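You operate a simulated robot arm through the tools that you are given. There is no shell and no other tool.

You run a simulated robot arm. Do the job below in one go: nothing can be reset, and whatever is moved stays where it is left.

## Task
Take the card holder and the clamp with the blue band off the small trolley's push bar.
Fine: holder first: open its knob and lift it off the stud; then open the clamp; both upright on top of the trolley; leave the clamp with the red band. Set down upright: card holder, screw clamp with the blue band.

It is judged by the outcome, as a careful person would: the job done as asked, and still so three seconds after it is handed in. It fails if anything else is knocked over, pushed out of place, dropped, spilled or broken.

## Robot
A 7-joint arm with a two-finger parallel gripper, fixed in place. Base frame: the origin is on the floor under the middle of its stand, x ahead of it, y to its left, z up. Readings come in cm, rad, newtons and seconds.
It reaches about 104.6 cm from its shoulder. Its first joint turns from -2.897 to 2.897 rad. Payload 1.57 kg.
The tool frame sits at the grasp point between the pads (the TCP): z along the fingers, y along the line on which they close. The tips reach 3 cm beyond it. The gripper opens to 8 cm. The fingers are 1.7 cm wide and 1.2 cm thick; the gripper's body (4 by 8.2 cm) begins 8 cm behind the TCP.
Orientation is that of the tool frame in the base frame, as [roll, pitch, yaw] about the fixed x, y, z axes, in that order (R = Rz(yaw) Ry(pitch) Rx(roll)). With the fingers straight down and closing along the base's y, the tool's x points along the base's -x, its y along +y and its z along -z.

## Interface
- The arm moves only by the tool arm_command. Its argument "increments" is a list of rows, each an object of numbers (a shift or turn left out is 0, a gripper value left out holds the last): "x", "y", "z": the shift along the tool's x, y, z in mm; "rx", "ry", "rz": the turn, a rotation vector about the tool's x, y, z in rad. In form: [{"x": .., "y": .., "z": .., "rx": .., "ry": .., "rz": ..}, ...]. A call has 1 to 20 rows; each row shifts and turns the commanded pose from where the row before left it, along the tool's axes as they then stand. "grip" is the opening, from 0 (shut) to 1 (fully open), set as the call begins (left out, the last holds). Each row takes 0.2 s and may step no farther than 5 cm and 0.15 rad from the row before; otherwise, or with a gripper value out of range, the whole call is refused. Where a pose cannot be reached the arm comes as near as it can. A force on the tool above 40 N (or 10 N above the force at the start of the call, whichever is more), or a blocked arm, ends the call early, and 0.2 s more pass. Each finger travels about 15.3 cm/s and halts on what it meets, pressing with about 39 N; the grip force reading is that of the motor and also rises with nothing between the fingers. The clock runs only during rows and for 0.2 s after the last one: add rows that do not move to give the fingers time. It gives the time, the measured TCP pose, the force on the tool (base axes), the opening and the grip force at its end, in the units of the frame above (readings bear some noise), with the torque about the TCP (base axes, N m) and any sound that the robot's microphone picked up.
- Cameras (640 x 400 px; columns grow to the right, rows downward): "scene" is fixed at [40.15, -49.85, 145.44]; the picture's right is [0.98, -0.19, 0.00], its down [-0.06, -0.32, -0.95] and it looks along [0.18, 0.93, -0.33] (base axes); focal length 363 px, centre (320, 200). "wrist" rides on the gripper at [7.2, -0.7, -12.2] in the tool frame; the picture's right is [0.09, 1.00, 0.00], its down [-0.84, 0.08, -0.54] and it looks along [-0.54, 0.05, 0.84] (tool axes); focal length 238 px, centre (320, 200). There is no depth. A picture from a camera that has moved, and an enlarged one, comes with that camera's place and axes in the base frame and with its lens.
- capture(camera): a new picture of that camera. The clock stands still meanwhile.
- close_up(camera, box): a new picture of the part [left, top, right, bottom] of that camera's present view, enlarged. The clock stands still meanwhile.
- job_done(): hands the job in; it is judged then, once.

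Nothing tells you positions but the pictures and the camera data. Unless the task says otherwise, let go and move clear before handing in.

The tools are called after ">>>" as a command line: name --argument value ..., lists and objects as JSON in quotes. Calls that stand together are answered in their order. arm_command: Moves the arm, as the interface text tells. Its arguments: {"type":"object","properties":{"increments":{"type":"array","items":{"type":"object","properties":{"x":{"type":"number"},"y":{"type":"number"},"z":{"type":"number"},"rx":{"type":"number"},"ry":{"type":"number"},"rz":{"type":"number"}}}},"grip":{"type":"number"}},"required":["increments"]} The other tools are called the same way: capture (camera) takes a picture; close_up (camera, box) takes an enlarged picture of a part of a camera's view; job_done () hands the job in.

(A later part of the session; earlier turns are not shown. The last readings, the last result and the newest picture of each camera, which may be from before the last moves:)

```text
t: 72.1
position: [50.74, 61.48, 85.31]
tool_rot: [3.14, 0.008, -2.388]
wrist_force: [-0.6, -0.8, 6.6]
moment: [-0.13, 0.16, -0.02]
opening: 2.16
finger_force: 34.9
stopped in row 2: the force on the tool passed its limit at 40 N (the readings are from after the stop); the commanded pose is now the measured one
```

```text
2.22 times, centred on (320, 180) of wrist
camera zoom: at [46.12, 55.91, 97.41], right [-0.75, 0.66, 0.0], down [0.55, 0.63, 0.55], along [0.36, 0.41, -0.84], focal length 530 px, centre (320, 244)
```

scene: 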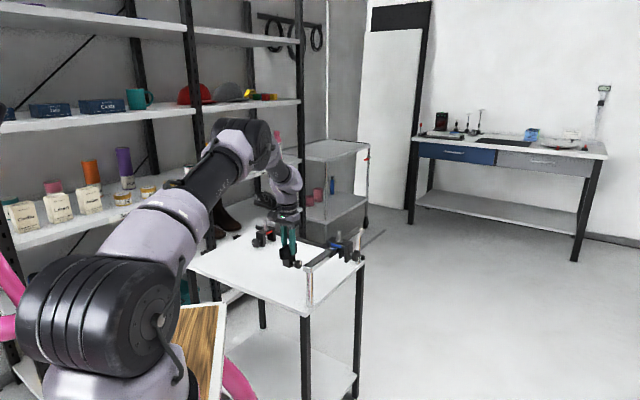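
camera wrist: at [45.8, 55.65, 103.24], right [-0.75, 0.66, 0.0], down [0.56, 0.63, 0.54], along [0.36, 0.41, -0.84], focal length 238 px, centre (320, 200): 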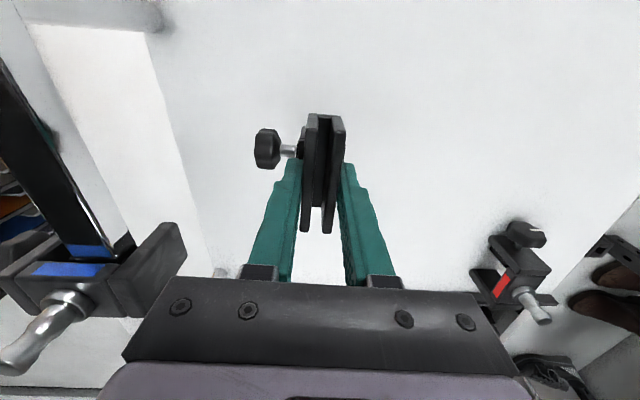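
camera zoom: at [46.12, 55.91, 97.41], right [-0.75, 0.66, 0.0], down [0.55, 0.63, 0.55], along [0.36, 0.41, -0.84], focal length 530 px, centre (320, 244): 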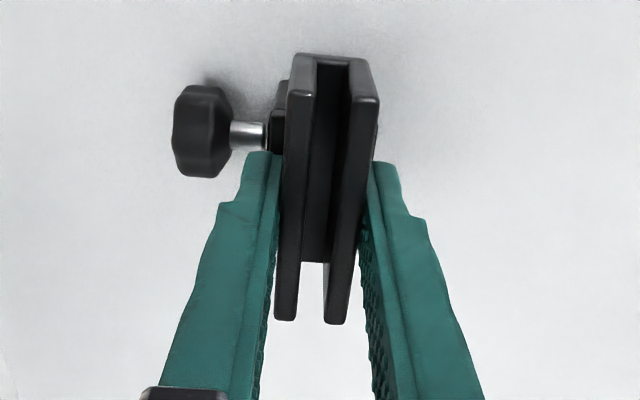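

The holder sits flat on its base with the knob just clear of the table. Releasing gently and rising straight up.

>>> arm_command --increments '[{}, {}, {"z": -5}, {"z": -20}, {"z": -40}, {"z": -50}, {"z": -50}, {"z": -50}, {}]' --grip 0.5

>>> close_up --camera "scene" --box '[270, 235, 330, 285]'

>>> capture --camera "wrist"

```text
t: 74.1
position: [50.87, 61.18, 106.8]
tool_rot: [-3.14, 0.004, -2.389]
wrist_force: [0.1, 0.0, -0.2]
moment: [-0.03, 0.02, 0.01]
opening: 4.03
finger_force: 0.0
```

```text
8.00 times, centred on (300, 260) of scene
camera zoom: at [40.15, -49.85, 145.44], right [0.98, -0.19, 0.0], down [-0.06, -0.32, -0.95], along [0.18, 0.93, -0.33], focal length 2901 px, centre (480, -280)
```

zoom: 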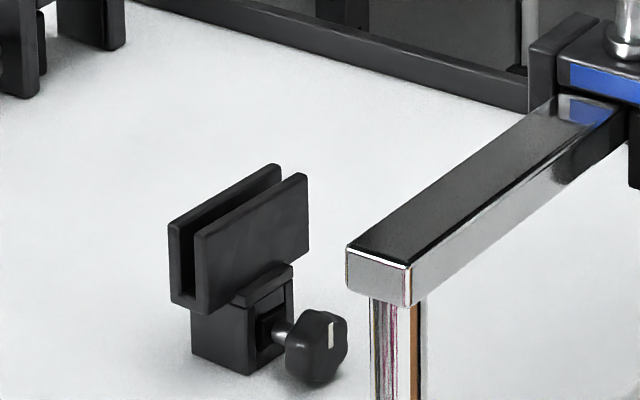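

```text
taken
camera wrist: at [46.14, 55.73, 118.92], right [-0.75, 0.66, 0.0], down [0.55, 0.63, 0.55], along [0.36, 0.41, -0.84], focal length 238 px, centre (320, 200)
```

wrist: 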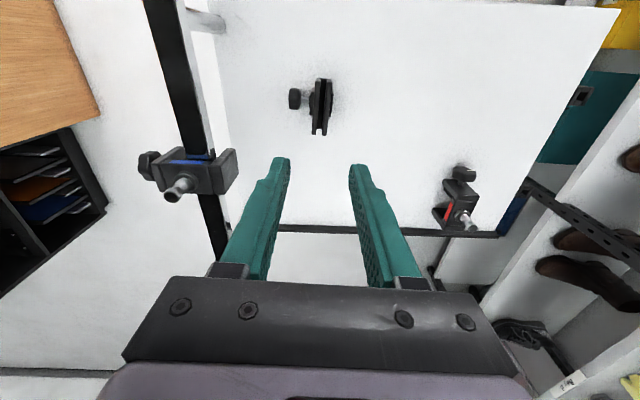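

The holder stands upright and steady on the table. Next is the clamp's knob, around (71.5, 50.9, 89.8). With the holder gone I can approach it from above, straddle it, and turn by swinging the tool about the knob's axis. I'll move over and rotate the tool so the camera is outboard.

>>> arm_command --increments '[{"z": -50}, {"z": -20}, {"x": -16, "y": -43.2}, {"x": -16, "y": -43.2}, {"x": -16, "y": -43.2}, {"x": -16, "y": -43.2}, {"x": -16, "y": -43.2}, {}]' --grip 0.9

>>> arm_command --increments '[{"rz": -0.1478}, {"rz": -0.1478}, {"rz": -0.1478}, {"rz": -0.1478}, {"rz": -0.1478}, {"rz": -0.1478}, {"rz": -0.1478}, {"rz": -0.1478}, {"rz": -0.1478}, {"rz": -0.1478}, {"rz": -0.1478}, {}]'

>>> capture --camera "wrist"

>>> close_up --camera "scene" --box '[290, 215, 390, 285]'

```text
t: 75.9
position: [71.46, 50.92, 114.09]
tool_rot: [3.141, 0.005, -2.386]
wrist_force: [-0.3, -0.3, 0.3]
moment: [0.03, 0.01, -0.01]
opening: 7.18
finger_force: 0.1
```

```text
t: 78.5
position: [71.26, 50.97, 113.91]
tool_rot: [-3.138, -0.002, -0.759]
wrist_force: [-0.2, 0.1, 0.1]
moment: [0.01, 0.03, -0.02]
opening: 7.17
finger_force: 0.0
```

```text
taken
camera wrist: at [77.06, 46.42, 125.96], right [-0.62, -0.79, -0.01], down [-0.66, 0.52, 0.54], along [-0.42, 0.34, -0.84], focal length 238 px, centre (320, 200)
```

wrist: 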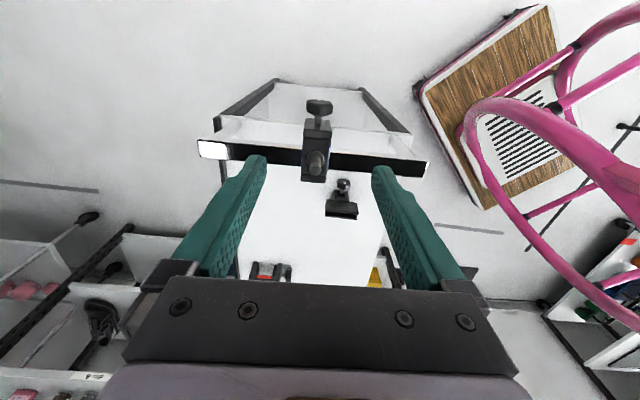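

```text
5.71 times, centred on (340, 250) of scene
camera zoom: at [40.15, -49.85, 145.44], right [0.98, -0.19, 0.0], down [-0.06, -0.32, -0.95], along [0.18, 0.93, -0.33], focal length 2072 px, centre (206, -86)
```

zoom: 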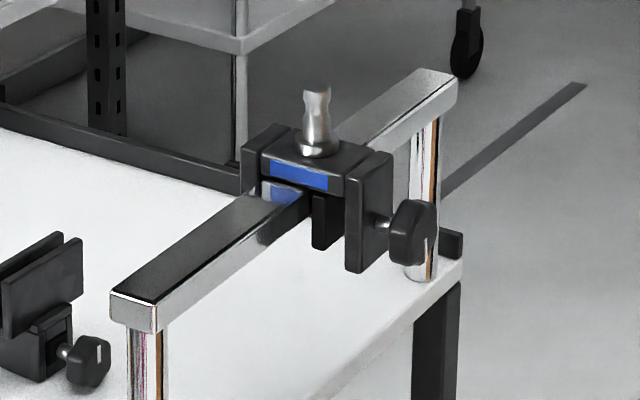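

>>> close_up --camera "wrist" --box '[270, 80, 370, 200]'

>>> close_up --camera "scene" --box '[330, 225, 380, 265]'

```text
3.33 times, centred on (320, 140) of wrist
camera zoom: at [77.06, 46.42, 125.96], right [-0.62, -0.79, -0.01], down [-0.66, 0.52, 0.54], along [-0.42, 0.34, -0.84], focal length 794 px, centre (320, 400)
```

zoom: 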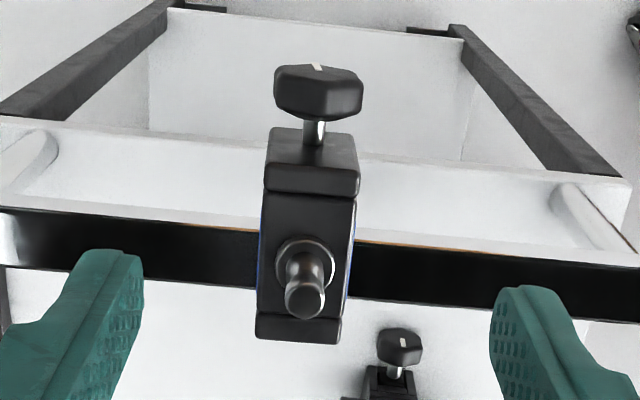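

```text
10.00 times, centred on (355, 245) of scene
camera zoom: at [40.15, -49.85, 145.44], right [0.98, -0.19, 0.0], down [-0.06, -0.32, -0.95], along [0.18, 0.93, -0.33], focal length 3626 px, centre (-30, -250)
```

zoom: 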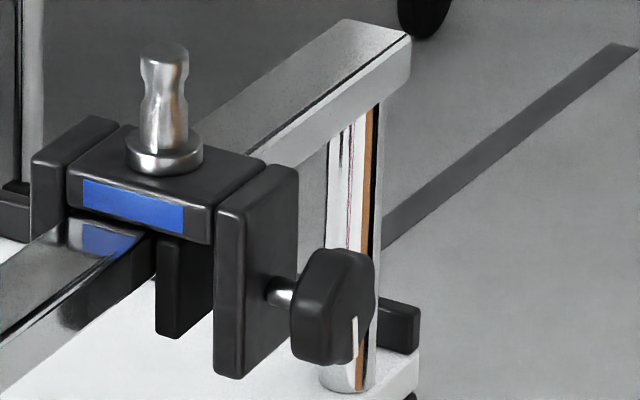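

The whole clamp is clearly visible and the knob is right below me. I'll descend partway and re-check alignment.

>>> arm_command --increments '[{"z": 40}, {"z": 40}, {"z": 40}, {"z": 30}, {}]'

>>> close_up --camera "wrist" --box '[220, 70, 420, 250]'

```text
t: 79.7
position: [71.51, 51.04, 98.88]
tool_rot: [-3.136, 0.001, -0.763]
wrist_force: [-0.4, 0.3, 0.1]
moment: [0.0, -0.01, -0.02]
opening: 7.21
finger_force: 0.0
```

```text
2.22 times, centred on (320, 160) of wrist
camera zoom: at [77.2, 46.42, 111.09], right [-0.62, -0.78, -0.01], down [-0.66, 0.52, 0.54], along [-0.42, 0.34, -0.84], focal length 530 px, centre (320, 289)
```

zoom: 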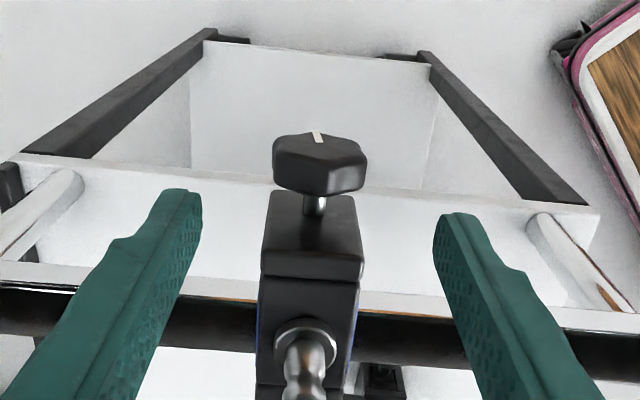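

Aligned within a couple of millimetres. Descending around the knob.

>>> arm_command --increments '[{"x": -1, "z": 40}, {"z": 30}, {"z": 15}, {"z": 7}, {}]'

>>> close_up --camera "wrist" --box '[220, 70, 420, 250]'

>>> close_up --camera "scene" --box '[310, 200, 400, 275]'

```text
t: 80.9
position: [71.36, 51.18, 89.64]
tool_rot: [-3.137, -0.003, -0.761]
wrist_force: [-0.1, 0.3, 0.0]
moment: [0.02, 0.01, -0.03]
opening: 7.19
finger_force: 0.1
```

```text
2.22 times, centred on (320, 160) of wrist
camera zoom: at [77.1, 46.58, 101.8], right [-0.62, -0.78, -0.01], down [-0.66, 0.52, 0.54], along [-0.42, 0.34, -0.84], focal length 530 px, centre (320, 289)
```

zoom: 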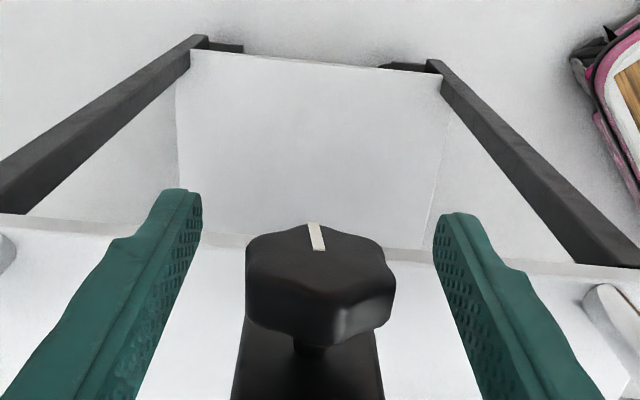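

```text
5.33 times, centred on (355, 238) of scene
camera zoom: at [40.15, -49.85, 145.44], right [0.98, -0.19, 0.0], down [-0.06, -0.32, -0.95], along [0.18, 0.93, -0.33], focal length 1934 px, centre (133, 0)
```

zoom: 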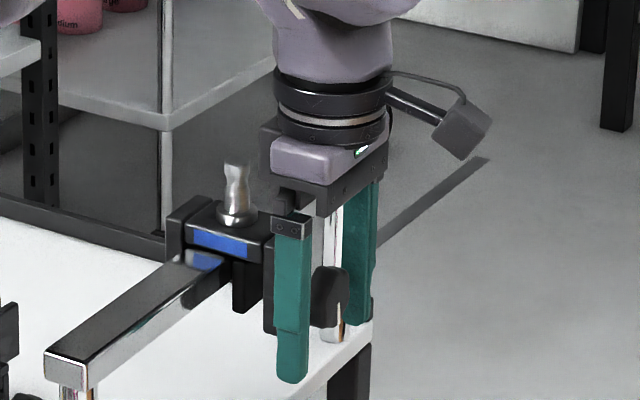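

Centred on the knob. Closing.

>>> arm_command --increments '[{}, {}, {}]' --grip 0.0

>>> close_up --camera "wrist" --box '[220, 70, 420, 250]'

```text
t: 81.7
position: [71.46, 51.13, 89.72]
tool_rot: [-3.133, -0.001, -0.759]
wrist_force: [5.6, 6.2, -0.6]
moment: [-0.08, 0.01, -0.14]
opening: 3.69
finger_force: 38.5
```

```text
2.22 times, centred on (320, 160) of wrist
camera zoom: at [77.13, 46.61, 101.82], right [-0.62, -0.78, -0.01], down [-0.66, 0.52, 0.54], along [-0.42, 0.34, -0.84], focal length 530 px, centre (320, 289)
```

zoom: 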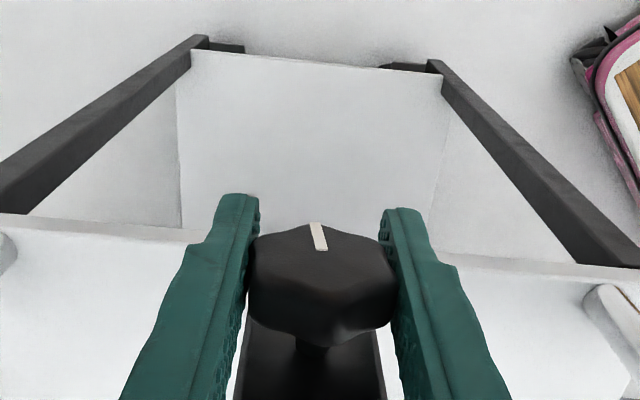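

Gripped at 3.69 cm. I'll begin loosening with a short test swing about the knob axis.

>>> arm_command --increments '[{"y": -0.6}, {"rx": 0.1}, {"rx": 0.1}, {"rx": 0.1}]'

>>> close_up --camera "wrist" --box '[220, 70, 420, 250]'

```text
t: 82.7
position: [71.61, 51.28, 89.71]
tool_rot: [-2.832, -0.001, -0.761]
wrist_force: [11.8, 15.7, 1.9]
moment: [-0.11, 0.05, -0.37]
opening: 3.68
finger_force: 39.6
```

```text
2.22 times, centred on (320, 160) of wrist
camera zoom: at [74.72, 44.08, 101.46], right [-0.59, -0.75, -0.3], down [-0.77, 0.4, 0.49], along [-0.25, 0.52, -0.82], focal length 530 px, centre (320, 289)
```

zoom: 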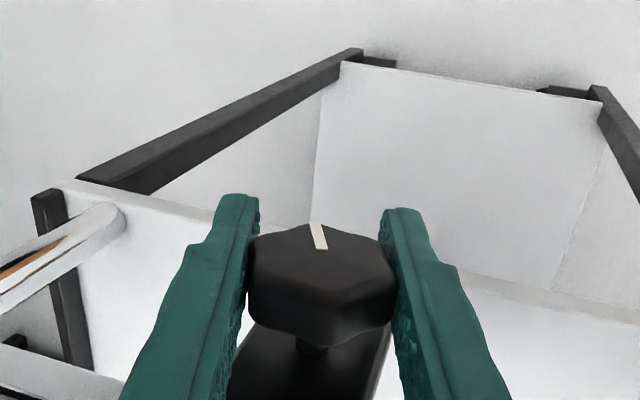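

The side force shows the knob's centre is about 5 mm above my pivot. I'll relieve that, and pivot about the right point from here on.

>>> arm_command --increments '[{"y": -1.5}, {}]'

```text
t: 83.3
position: [71.62, 51.23, 89.75]
tool_rot: [-2.835, -0.003, -0.761]
wrist_force: [6.0, 8.0, 6.9]
moment: [0.14, 0.29, 0.14]
opening: 3.69
finger_force: 38.6
```

>>> arm_command --increments '[{"y": -1.0}, {"y": -0.55, "rx": 0.1}, {"y": -0.55, "rx": 0.1}, {"y": -0.55, "rx": 0.1}]'

>>> close_up --camera "wrist" --box '[220, 70, 420, 250]'

```text
t: 84.3
position: [71.72, 51.44, 89.69]
tool_rot: [-2.534, 0.0, -0.76]
wrist_force: [-8.5, -2.1, 12.7]
moment: [0.03, 0.08, 0.11]
opening: 3.69
finger_force: 39.0
```

```text
2.22 times, centred on (320, 160) of wrist
camera zoom: at [72.55, 41.82, 100.1], right [-0.5, -0.66, -0.57], down [-0.86, 0.31, 0.4], along [-0.09, 0.69, -0.72], focal length 530 px, centre (320, 289)
```

zoom: 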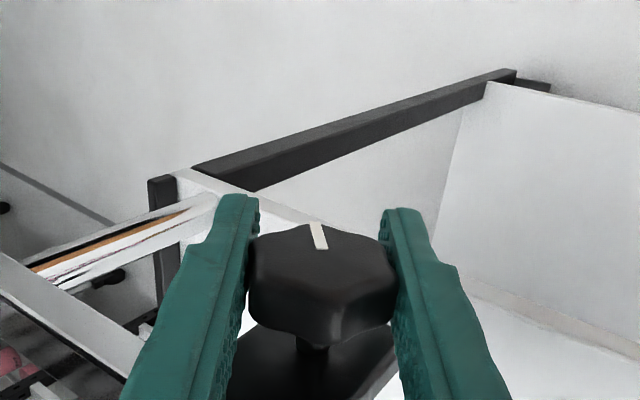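

>>> arm_command --increments '[{"z": -1.0}, {"y": -0.5, "z": -0.15, "rx": 0.1}, {"y": -0.5, "z": -0.15, "rx": 0.1}, {"y": -0.5, "z": -0.15, "rx": 0.1}]'

>>> close_up --camera "wrist" --box '[220, 70, 420, 250]'

```text
t: 85.3
position: [71.7, 51.49, 89.89]
tool_rot: [-2.235, -0.002, -0.761]
wrist_force: [0.9, 5.2, -0.5]
moment: [-0.15, -0.14, 0.06]
opening: 3.68
finger_force: 38.3
```

```text
2.22 times, centred on (320, 160) of wrist
camera zoom: at [70.7, 39.86, 97.92], right [-0.36, -0.51, -0.78], down [-0.93, 0.23, 0.27], along [0.04, 0.83, -0.56], focal length 530 px, centre (320, 289)
```

zoom: 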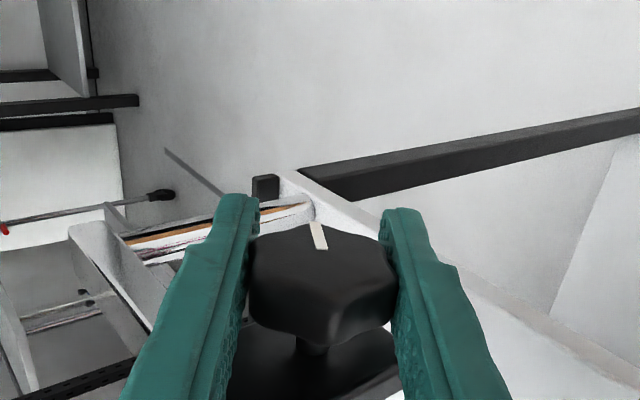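

Forces nearly zero and the knob is following. Continuing the stroke.

>>> arm_command --increments '[{"y": -0.5, "z": -0.1, "rx": 0.1}, {"y": -0.5, "z": -0.1, "rx": 0.1}, {"y": -0.5, "z": -0.1, "rx": 0.1}, {"y": -0.5, "z": -0.1, "rx": 0.1}]'

>>> close_up --camera "wrist" --box '[220, 70, 420, 250]'

>>> capture --camera "scene"

```text
t: 86.3
position: [71.87, 51.64, 90.03]
tool_rot: [-1.833, -0.002, -0.76]
wrist_force: [0.2, 5.5, -0.1]
moment: [-0.09, -0.1, -0.28]
opening: 3.69
finger_force: 38.7
```

```text
2.22 times, centred on (320, 160) of wrist
camera zoom: at [69.12, 38.17, 93.91], right [-0.11, -0.25, -0.96], down [-0.98, 0.18, 0.07], along [0.16, 0.95, -0.27], focal length 530 px, centre (320, 289)
```

zoom: 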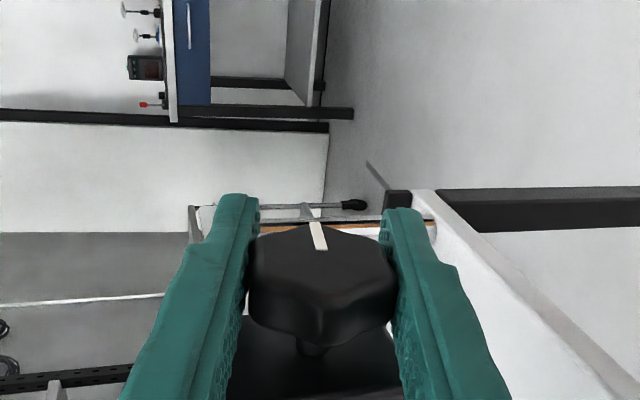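

```text
taken
```

scene: 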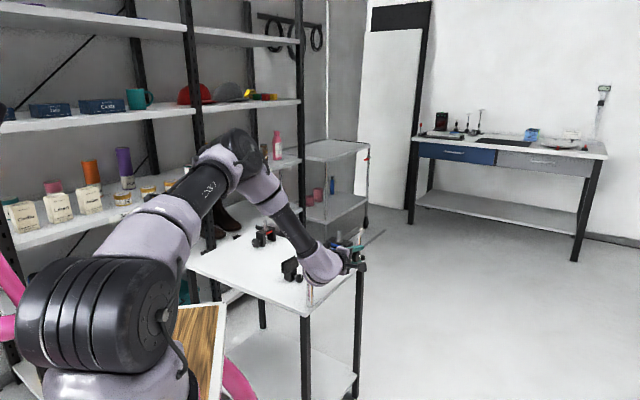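

About 74° loosened so far. Before going on, I'll check the arm's clearance to the bar end.

>>> close_up --camera "scene" --box '[280, 210, 390, 300]'

```text
4.44 times, centred on (335, 255) of scene
camera zoom: at [40.15, -49.85, 145.44], right [0.98, -0.19, 0.0], down [-0.06, -0.32, -0.95], along [0.18, 0.93, -0.33], focal length 1612 px, centre (253, -44)
```

zoom: 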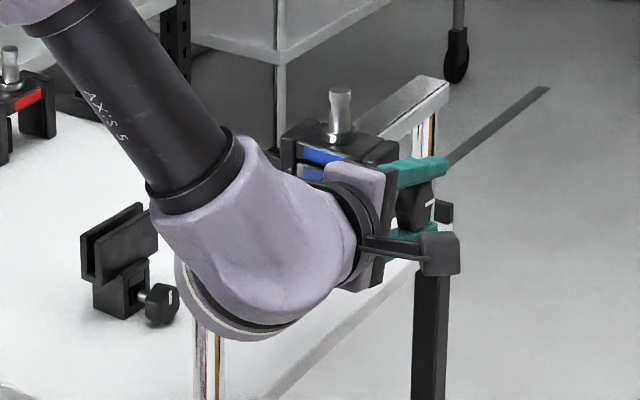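

Clearance is adequate but I won't swing further. I'll open, swing back around the knob, and re-grip for the next stroke.

>>> arm_command --increments '[{}, {}, {"y": 0.5, "z": 0.1, "rx": -0.13}, {"y": 0.65, "z": 0.1, "rx": -0.13}, {"y": 0.65, "z": 0.1, "rx": -0.13}, {"y": 0.65, "z": 0.1, "rx": -0.13}, {"y": 0.65, "z": 0.1, "rx": -0.13}, {"y": 0.65, "z": 0.1, "rx": -0.13}, {"y": 0.65, "z": 0.1, "rx": -0.13}, {"y": 0.65, "z": 0.1, "rx": -0.13}, {"y": 0.65, "z": 0.1, "rx": -0.13}, {"y": 0.65, "z": 0.1, "rx": -0.13}, {}]' --grip 0.66

>>> close_up --camera "wrist" --box '[220, 70, 420, 250]'

>>> close_up --camera "scene" --box '[310, 200, 400, 275]'

```text
t: 89.1
position: [71.47, 51.19, 89.56]
tool_rot: [-3.136, 0.0, -0.76]
wrist_force: [-0.2, 0.2, -0.3]
moment: [0.0, -0.01, -0.01]
opening: 5.27
finger_force: 0.0
```

```text
2.22 times, centred on (320, 160) of wrist
camera zoom: at [77.23, 46.7, 101.8], right [-0.62, -0.78, 0.0], down [-0.66, 0.52, 0.54], along [-0.42, 0.34, -0.84], focal length 530 px, centre (320, 289)
```

zoom: 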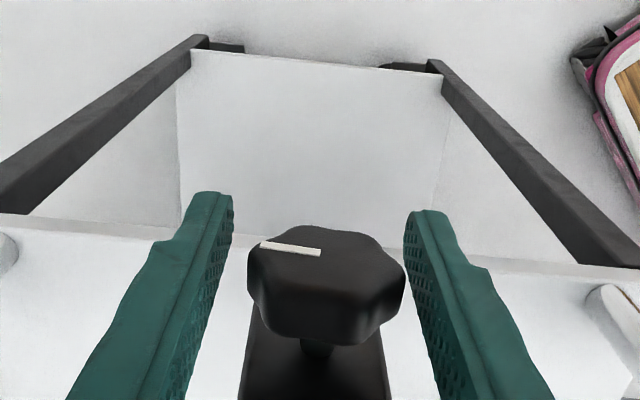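

```text
5.33 times, centred on (355, 238) of scene
camera zoom: at [40.15, -49.85, 145.44], right [0.98, -0.19, 0.0], down [-0.06, -0.32, -0.95], along [0.18, 0.93, -0.33], focal length 1934 px, centre (133, 0)
```

zoom: 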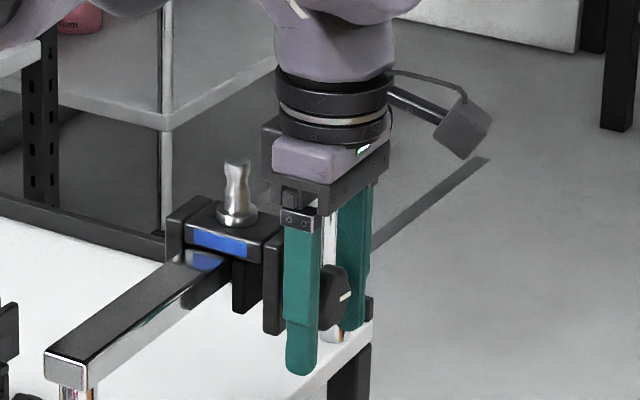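

The mark has turned about 75°. I'll centre on the knob, raise 5 mm so the pivot matches its centre, and grip again.

>>> arm_command --increments '[{"x": 1, "y": 1.5, "z": -5}, {}]'

>>> arm_command --increments '[{}, {}, {}]' --grip 0.0

>>> close_up --camera "wrist" --box '[220, 70, 420, 250]'

```text
t: 89.7
position: [71.39, 51.02, 90.21]
tool_rot: [-3.137, -0.001, -0.761]
wrist_force: [-0.3, 0.0, -0.1]
moment: [0.01, 0.01, -0.02]
opening: 5.3
finger_force: 0.0
```

```text
t: 90.5
position: [71.51, 51.12, 90.15]
tool_rot: [-3.136, -0.003, -0.76]
wrist_force: [2.8, 3.6, -0.3]
moment: [0.07, 0.02, -0.06]
opening: 3.69
finger_force: 39.2
```

```text
2.22 times, centred on (320, 160) of wrist
camera zoom: at [77.15, 46.54, 102.26], right [-0.62, -0.78, -0.01], down [-0.66, 0.52, 0.54], along [-0.42, 0.34, -0.84], focal length 530 px, centre (320, 289)
```

zoom: 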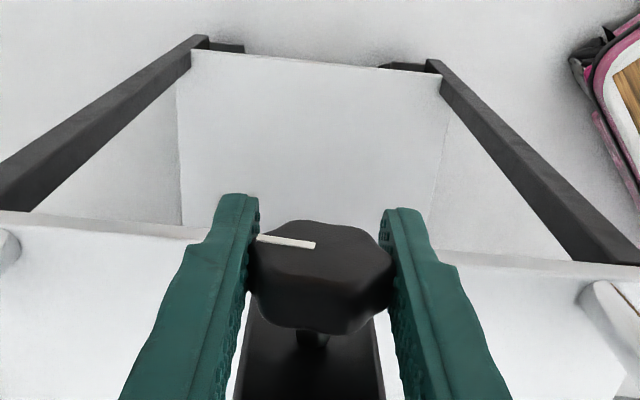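

>>> arm_command --increments '[{"y": -0.3, "rx": 0.1}, {"rx": 0.1}, {"rx": 0.1}, {"rx": 0.1}]'

>>> close_up --camera "wrist" --box '[220, 70, 420, 250]'

```text
t: 91.5
position: [71.43, 51.06, 90.12]
tool_rot: [-2.735, 0.002, -0.761]
wrist_force: [2.1, 11.5, 0.0]
moment: [-0.31, -0.32, -0.45]
opening: 3.67
finger_force: 39.0
```

```text
2.22 times, centred on (320, 160) of wrist
camera zoom: at [73.88, 43.11, 101.53], right [-0.56, -0.73, -0.39], down [-0.8, 0.37, 0.47], along [-0.19, 0.58, -0.79], focal length 530 px, centre (320, 289)
```

zoom: 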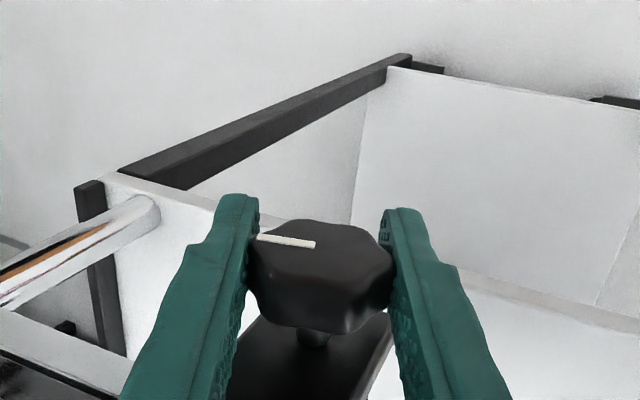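

>>> close_up --camera "scene" --box '[330, 225, 380, 265]'

```text
10.00 times, centred on (355, 245) of scene
camera zoom: at [40.15, -49.85, 145.44], right [0.98, -0.19, 0.0], down [-0.06, -0.32, -0.95], along [0.18, 0.93, -0.33], focal length 3626 px, centre (-30, -250)
```

zoom: 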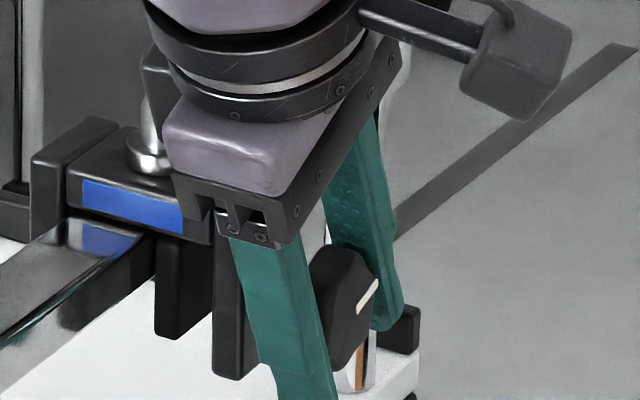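

>>> arm_command --increments '[{"rx": 0.1}, {"rx": 0.1}, {"rx": 0.1}, {"rx": 0.1}]'

>>> close_up --camera "wrist" --box '[220, 70, 420, 250]'

```text
t: 92.5
position: [71.43, 51.21, 90.24]
tool_rot: [-2.334, 0.0, -0.761]
wrist_force: [1.7, 11.3, 1.4]
moment: [-0.05, -0.08, -0.37]
opening: 3.69
finger_force: 39.1
```

```text
2.22 times, centred on (320, 160) of wrist
camera zoom: at [71.01, 40.08, 99.02], right [-0.41, -0.56, -0.72], down [-0.91, 0.25, 0.32], along [0.0, 0.79, -0.62], focal length 530 px, centre (320, 289)
```

zoom: 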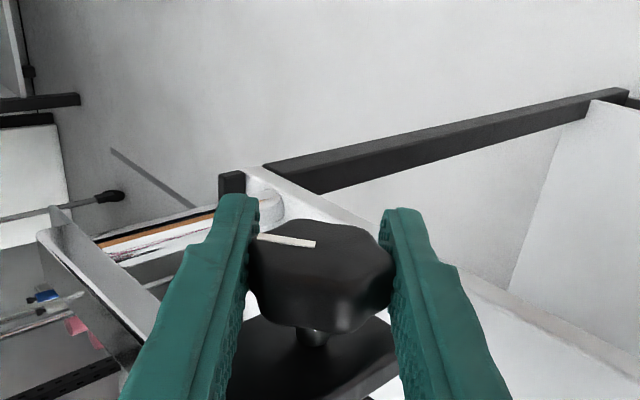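

>>> arm_command --increments '[{"x": -0.4, "y": -0.5, "z": 0.4, "rx": 0.1}, {"rx": 0.1}, {"rx": 0.1}, {"rx": 0.1}, {"rx": 0.1}]'

>>> close_up --camera "wrist" --box '[220, 70, 420, 250]'

```text
t: 93.7
position: [71.57, 51.1, 90.11]
tool_rot: [-1.834, -0.002, -0.763]
wrist_force: [-2.6, -0.5, 8.0]
moment: [0.27, 0.28, 0.07]
opening: 3.67
finger_force: 39.5
```

```text
2.22 times, centred on (320, 160) of wrist
camera zoom: at [68.8, 37.74, 93.96], right [-0.11, -0.25, -0.96], down [-0.98, 0.18, 0.06], along [0.16, 0.95, -0.27], focal length 530 px, centre (320, 289)
```

zoom: 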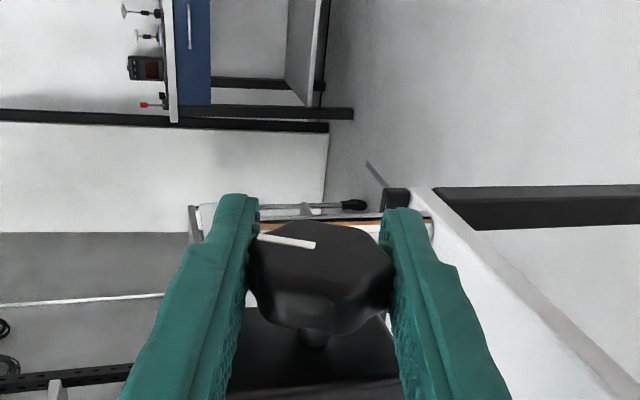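

Total about 150°, with no stop felt yet. Re-gripping for a third stroke.

>>> arm_command --increments '[{}, {}, {"rx": -0.13}, {"rx": -0.13}, {"rx": -0.13}, {"rx": -0.13}, {"rx": -0.13}, {"rx": -0.13}, {"rx": -0.13}, {"rx": -0.13}, {"rx": -0.13}, {"rx": -0.13}, {}]' --grip 0.66

>>> close_up --camera "wrist" --box '[220, 70, 420, 250]'

>>> close_up --camera "scene" --box '[330, 225, 380, 265]'

```text
t: 96.5
position: [71.56, 51.18, 90.1]
tool_rot: [-3.136, -0.001, -0.762]
wrist_force: [0.2, 0.8, 0.0]
moment: [-0.03, -0.02, 0.02]
opening: 5.27
finger_force: 0.0
```

```text
2.22 times, centred on (320, 160) of wrist
camera zoom: at [77.22, 46.62, 102.29], right [-0.62, -0.78, 0.0], down [-0.66, 0.52, 0.54], along [-0.42, 0.34, -0.84], focal length 530 px, centre (320, 289)
```

zoom: 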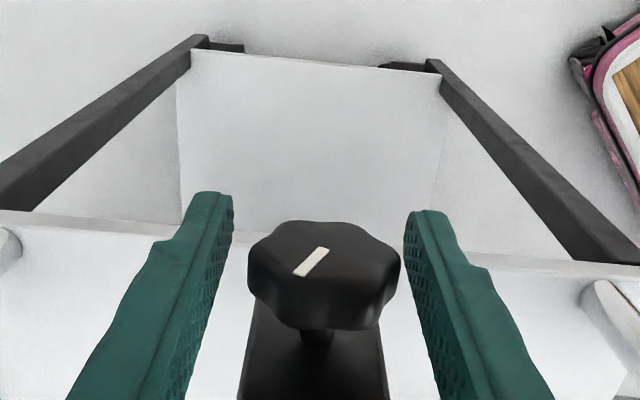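

```text
10.00 times, centred on (355, 245) of scene
camera zoom: at [40.15, -49.85, 145.44], right [0.98, -0.19, 0.0], down [-0.06, -0.32, -0.95], along [0.18, 0.93, -0.33], focal length 3626 px, centre (-30, -250)
```

zoom: 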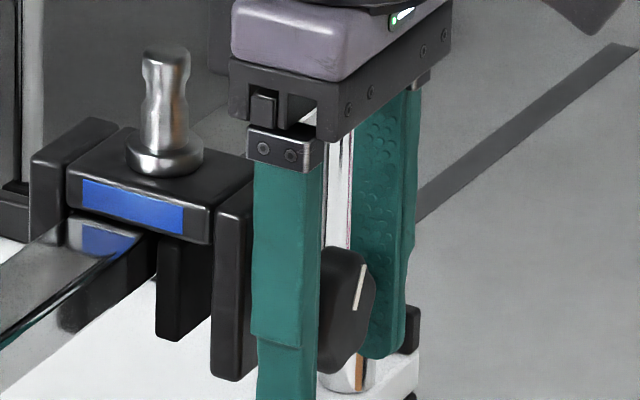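

>>> arm_command --increments '[{"y": 1.2}, {}]'

>>> arm_command --increments '[{}, {}, {}]' --grip 0.0

>>> arm_command --increments '[{"rx": 0.1}, {"rx": 0.1}, {"rx": 0.1}, {"rx": 0.1}]'

>>> close_up --camera "wrist" --box '[220, 70, 420, 250]'

```text
t: 97.1
position: [71.41, 51.02, 90.17]
tool_rot: [-3.137, -0.002, -0.761]
wrist_force: [0.6, -0.5, -0.9]
moment: [0.01, 0.03, 0.01]
opening: 5.28
finger_force: 0.1
```

```text
t: 97.9
position: [71.39, 51.02, 90.19]
tool_rot: [-3.137, -0.003, -0.761]
wrist_force: [0.4, 2.1, -0.5]
moment: [-0.03, 0.0, -0.04]
opening: 3.71
finger_force: 38.9
```

```text
t: 98.9
position: [71.37, 50.96, 90.21]
tool_rot: [-2.735, 0.0, -0.761]
wrist_force: [-3.0, 0.8, 1.4]
moment: [-0.05, 0.0, 0.13]
opening: 3.7
finger_force: 38.7
```

```text
2.22 times, centred on (320, 160) of wrist
camera zoom: at [73.76, 43.02, 101.58], right [-0.56, -0.73, -0.39], down [-0.8, 0.37, 0.47], along [-0.19, 0.58, -0.79], focal length 530 px, centre (320, 289)
```

zoom: 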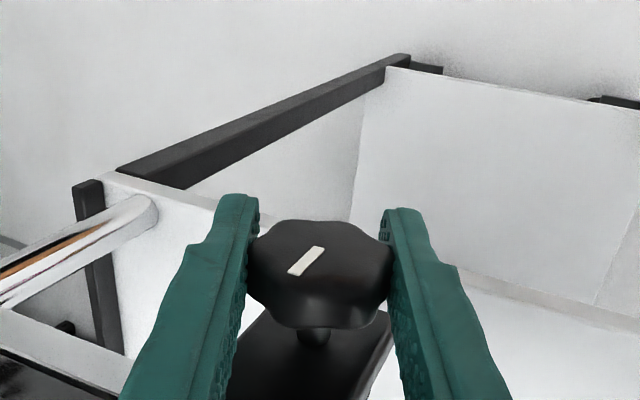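

>>> arm_command --increments '[{"rx": 0.1}, {"rx": 0.1}, {"rx": 0.1}, {"rx": 0.1}, {"rx": 0.1}]'

>>> close_up --camera "wrist" --box '[220, 70, 420, 250]'

```text
t: 100.1
position: [71.39, 51.06, 90.19]
tool_rot: [-2.232, -0.001, -0.759]
wrist_force: [-1.3, 1.3, 5.6]
moment: [0.17, 0.21, 0.09]
opening: 3.69
finger_force: 39.0
```

```text
2.22 times, centred on (320, 160) of wrist
camera zoom: at [70.37, 39.44, 98.18], right [-0.35, -0.51, -0.78], down [-0.93, 0.23, 0.27], along [0.04, 0.83, -0.56], focal length 530 px, centre (320, 289)
```

zoom: 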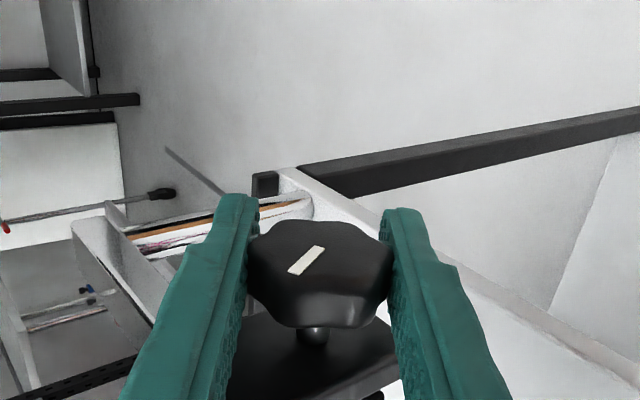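

>>> arm_command --increments '[{"rx": 0.1}, {"rx": 0.1}, {"rx": 0.1}, {"rx": 0.1}]'

>>> close_up --camera "wrist" --box '[220, 70, 420, 250]'

```text
t: 101.1
position: [71.37, 51.09, 90.23]
tool_rot: [-1.834, -0.001, -0.762]
wrist_force: [0.4, 2.3, 7.7]
moment: [0.28, 0.27, -0.12]
opening: 3.71
finger_force: 38.9
```

```text
2.22 times, centred on (320, 160) of wrist
camera zoom: at [68.71, 37.69, 93.96], right [-0.11, -0.25, -0.96], down [-0.98, 0.18, 0.07], along [0.16, 0.95, -0.27], focal length 530 px, centre (320, 289)
```

zoom: 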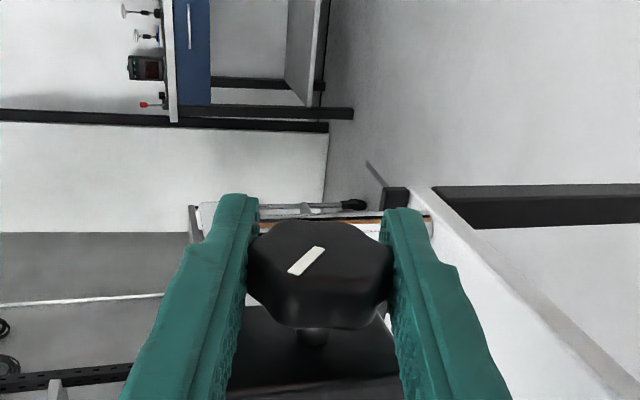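

Around 225° now, still free. Returning for a fourth stroke and checking the clamp's pad.

>>> arm_command --increments '[{}, {}, {"rx": -0.13}, {"rx": -0.13}, {"rx": -0.13}, {"rx": -0.13}, {"rx": -0.13}, {"rx": -0.13}, {"rx": -0.13}, {"rx": -0.13}, {"rx": -0.13}, {"rx": -0.13}, {}]' --grip 0.66

>>> close_up --camera "wrist" --box '[220, 70, 420, 250]'

>>> close_up --camera "scene" --box '[330, 225, 380, 265]'

```text
t: 103.9
position: [71.43, 51.14, 90.15]
tool_rot: [-3.136, 0.0, -0.761]
wrist_force: [0.1, -0.2, 0.3]
moment: [0.02, -0.02, 0.0]
opening: 5.31
finger_force: 0.0
```

```text
2.22 times, centred on (320, 160) of wrist
camera zoom: at [77.13, 46.52, 102.26], right [-0.62, -0.78, 0.0], down [-0.66, 0.52, 0.54], along [-0.42, 0.34, -0.84], focal length 530 px, centre (320, 289)
```

zoom: 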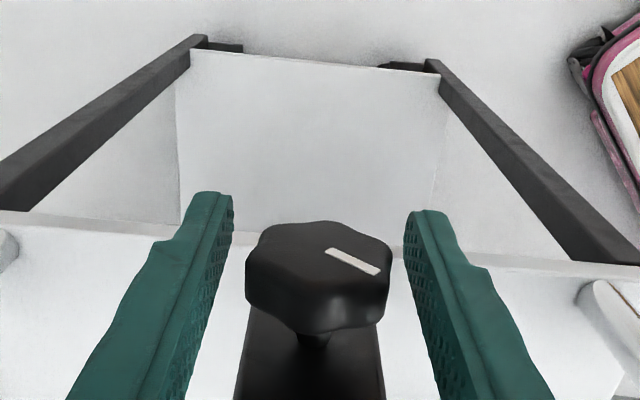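

```text
10.00 times, centred on (355, 245) of scene
camera zoom: at [40.15, -49.85, 145.44], right [0.98, -0.19, 0.0], down [-0.06, -0.32, -0.95], along [0.18, 0.93, -0.33], focal length 3626 px, centre (-30, -250)
```

zoom: 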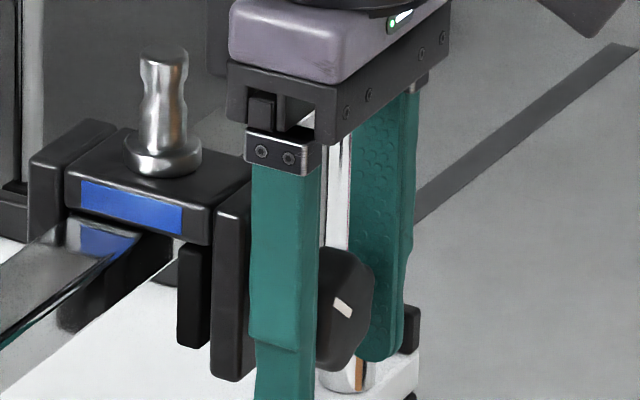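

The pad has clearly backed off: there's now a visible gap of about 7 mm between it and the bar, so the clamp is open. I'll rise straight up from the knob and look at the clamp from above to plan the grip.

>>> arm_command --increments '[{"z": -40}, {"z": -40}, {"z": -40}, {"z": -40}, {}]'

>>> capture --camera "wrist"

>>> close_up --camera "scene" --box '[330, 220, 380, 260]'

```text
t: 105.1
position: [71.35, 50.91, 106.08]
tool_rot: [-3.137, -0.002, -0.76]
wrist_force: [0.7, -0.4, -0.1]
moment: [0.01, 0.02, -0.04]
opening: 5.29
finger_force: 0.1
```

```text
taken
camera wrist: at [77.12, 46.37, 118.28], right [-0.62, -0.78, 0.0], down [-0.66, 0.52, 0.54], along [-0.42, 0.34, -0.84], focal length 238 px, centre (320, 200)
```

wrist: 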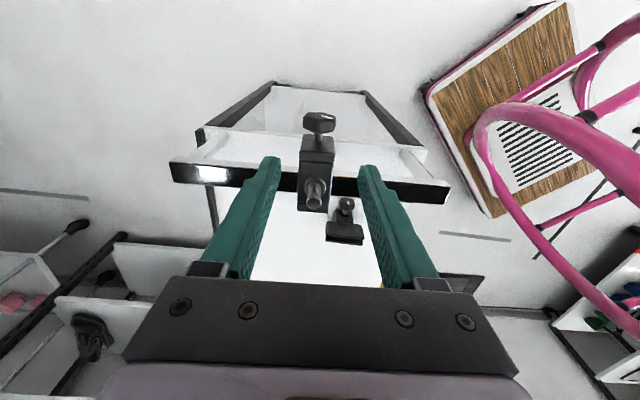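

```text
10.00 times, centred on (355, 240) of scene
camera zoom: at [40.15, -49.85, 145.44], right [0.98, -0.19, 0.0], down [-0.06, -0.32, -0.95], along [0.18, 0.93, -0.33], focal length 3626 px, centre (-30, -200)
```

zoom: 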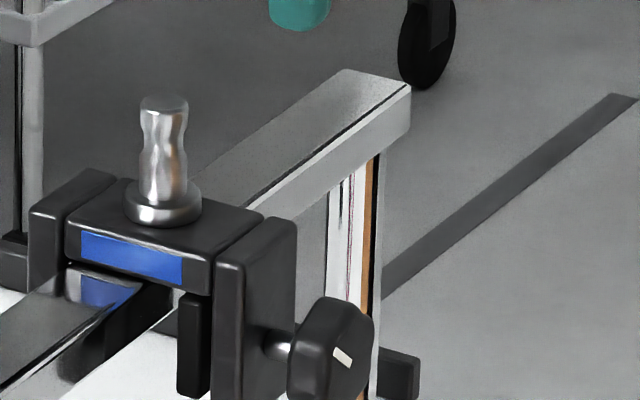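

The gap between pad and bar is clear, and the clamp sits level on the bar. I'll move inboard above its bridge and check alignment.

>>> arm_command --increments '[{"x": -25}, {"x": -25}, {}]'

>>> close_up --camera "wrist" --box '[250, 110, 390, 270]'

```text
t: 105.9
position: [67.67, 54.5, 106.19]
tool_rot: [-3.137, -0.001, -0.762]
wrist_force: [-0.1, -0.7, -0.1]
moment: [-0.04, 0.0, -0.01]
opening: 5.28
finger_force: 0.1
```

```text
2.50 times, centred on (320, 190) of wrist
camera zoom: at [73.49, 49.91, 118.29], right [-0.62, -0.78, 0.0], down [-0.66, 0.52, 0.54], along [-0.42, 0.34, -0.84], focal length 596 px, centre (320, 225)
```

zoom: 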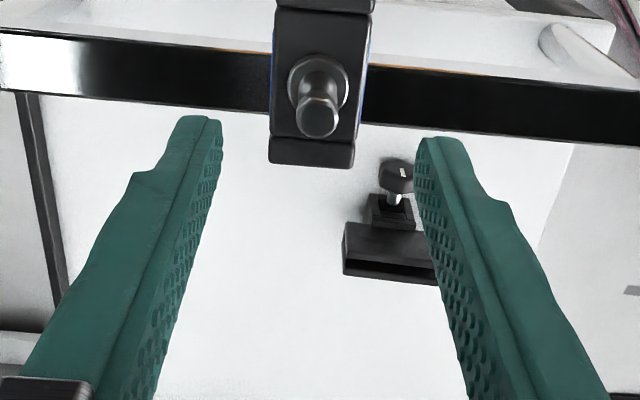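

The bridge is about 4 cm wide along the bar and is centred under my fingers. I'll shift 4.6 mm inboard toward the balance point and descend, keeping the tips just above the bar.

>>> arm_command --increments '[{"x": -4.6, "z": 30}, {"z": 40}, {"z": 25}, {"z": 15}, {}]'

>>> close_up --camera "wrist" --box '[230, 90, 410, 270]'

>>> close_up --camera "scene" --box '[310, 200, 400, 275]'

```text
t: 107.1
position: [67.3, 54.49, 95.35]
tool_rot: [-3.135, 0.0, -0.762]
wrist_force: [-0.3, -0.6, 8.6]
moment: [-0.17, 0.28, -0.05]
opening: 5.34
finger_force: 0.5
```

```text
2.22 times, centred on (320, 180) of wrist
camera zoom: at [73.08, 50.03, 107.43], right [-0.62, -0.78, -0.01], down [-0.66, 0.52, 0.54], along [-0.42, 0.34, -0.84], focal length 530 px, centre (320, 244)
```

zoom: 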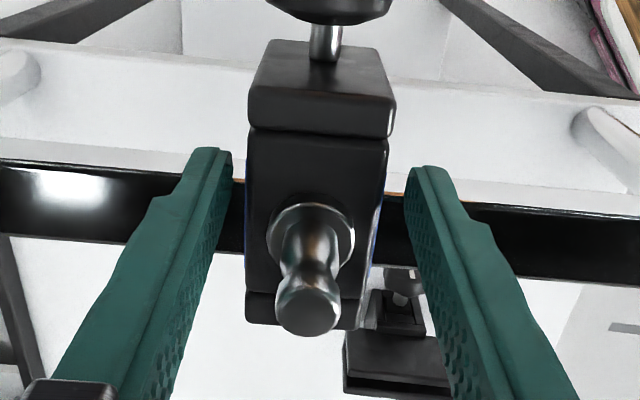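

```text
5.33 times, centred on (355, 238) of scene
camera zoom: at [40.15, -49.85, 145.44], right [0.98, -0.19, 0.0], down [-0.06, -0.32, -0.95], along [0.18, 0.93, -0.33], focal length 1934 px, centre (133, 0)
```

zoom: 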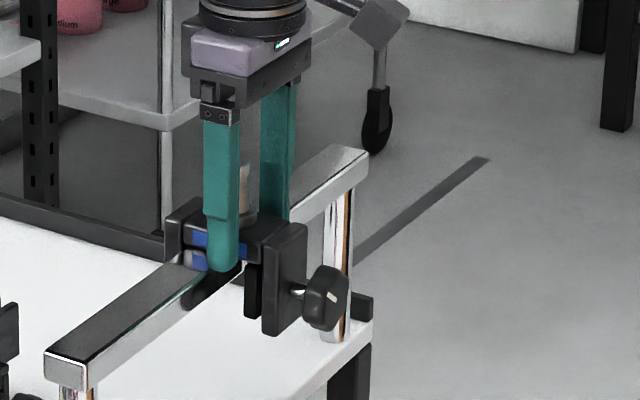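

The tips are lightly touching the bar. I'll lift 3 mm and close on the bridge.

>>> arm_command --increments '[{"z": -3.5}, {}]'

>>> arm_command --increments '[{}, {}, {}]' --grip 0.0

>>> close_up --camera "wrist" --box '[230, 90, 410, 270]'

>>> close_up --camera "scene" --box '[310, 200, 400, 275]'

```text
t: 107.7
position: [67.43, 54.67, 95.56]
tool_rot: [-3.136, -0.002, -0.763]
wrist_force: [0.6, -0.2, -0.1]
moment: [-0.01, -0.01, -0.01]
opening: 5.29
finger_force: 0.1
```

```text
t: 108.5
position: [67.53, 54.59, 95.46]
tool_rot: [-3.138, -0.003, -0.761]
wrist_force: [-0.1, 0.1, 0.0]
moment: [-0.1, 0.07, 0.03]
opening: 3.96
finger_force: 39.3
```

```text
2.22 times, centred on (320, 180) of wrist
camera zoom: at [73.16, 50.1, 107.64], right [-0.62, -0.78, 0.0], down [-0.66, 0.52, 0.54], along [-0.42, 0.34, -0.84], focal length 530 px, centre (320, 244)
```

zoom: 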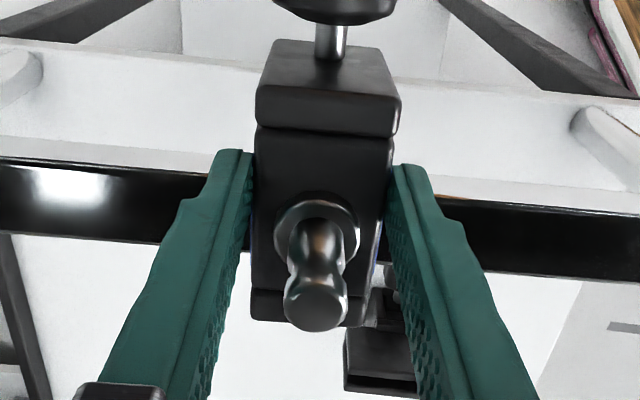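

```text
5.33 times, centred on (355, 238) of scene
camera zoom: at [40.15, -49.85, 145.44], right [0.98, -0.19, 0.0], down [-0.06, -0.32, -0.95], along [0.18, 0.93, -0.33], focal length 1934 px, centre (133, 0)
```

zoom: 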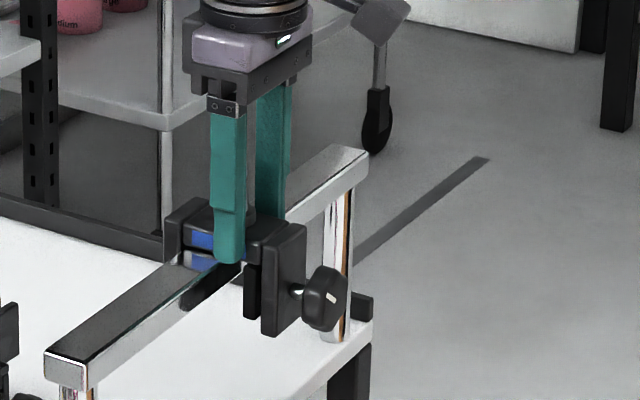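

Gripped at 3.96 cm. I'll lift a few millimetres, shift slightly inboard so neither jaw scrapes, and check forces.

>>> arm_command --increments '[{"z": -2}, {"z": -2}, {"x": -1.5}, {"x": -1.5}, {}]'

>>> close_up --camera "scene" --box '[330, 220, 380, 260]'

```text
t: 109.7
position: [67.28, 55.14, 95.94]
tool_rot: [-3.137, -0.003, -0.76]
wrist_force: [0.8, 0.2, -4.4]
moment: [-0.03, 0.02, -0.02]
opening: 3.98
finger_force: 38.8
```

```text
10.00 times, centred on (355, 240) of scene
camera zoom: at [40.15, -49.85, 145.44], right [0.98, -0.19, 0.0], down [-0.06, -0.32, -0.95], along [0.18, 0.93, -0.33], focal length 3626 px, centre (-30, -200)
```

zoom: 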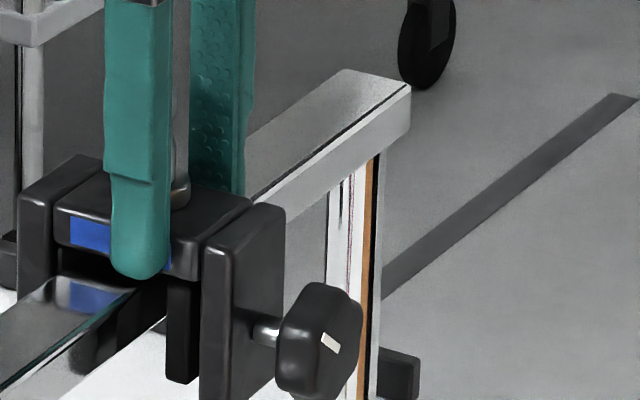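

It lifts freely at about 4.4 N. Continuing straight up until the jaws clear the bar.

>>> arm_command --increments '[{"z": -8}, {"z": -10}, {"z": -10}, {"z": -15}, {}]'

>>> close_up --camera "scene" --box '[310, 190, 400, 265]'

```text
t: 110.9
position: [67.19, 55.1, 100.17]
tool_rot: [-3.135, -0.002, -0.761]
wrist_force: [0.1, -0.3, -4.2]
moment: [-0.01, -0.03, -0.02]
opening: 3.97
finger_force: 38.9
```

```text
5.33 times, centred on (355, 228) of scene
camera zoom: at [40.15, -49.85, 145.44], right [0.98, -0.19, 0.0], down [-0.06, -0.32, -0.95], along [0.18, 0.93, -0.33], focal length 1934 px, centre (133, 53)
```

zoom: 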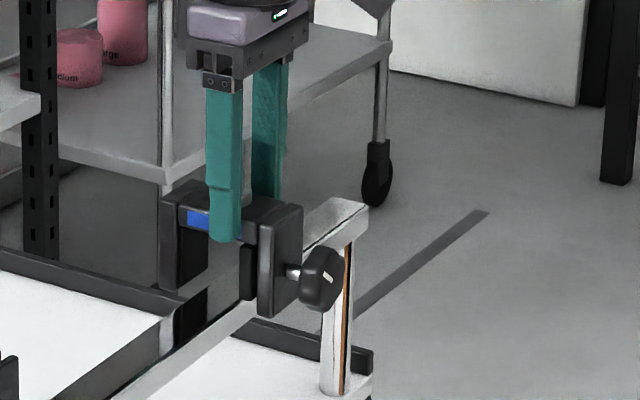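

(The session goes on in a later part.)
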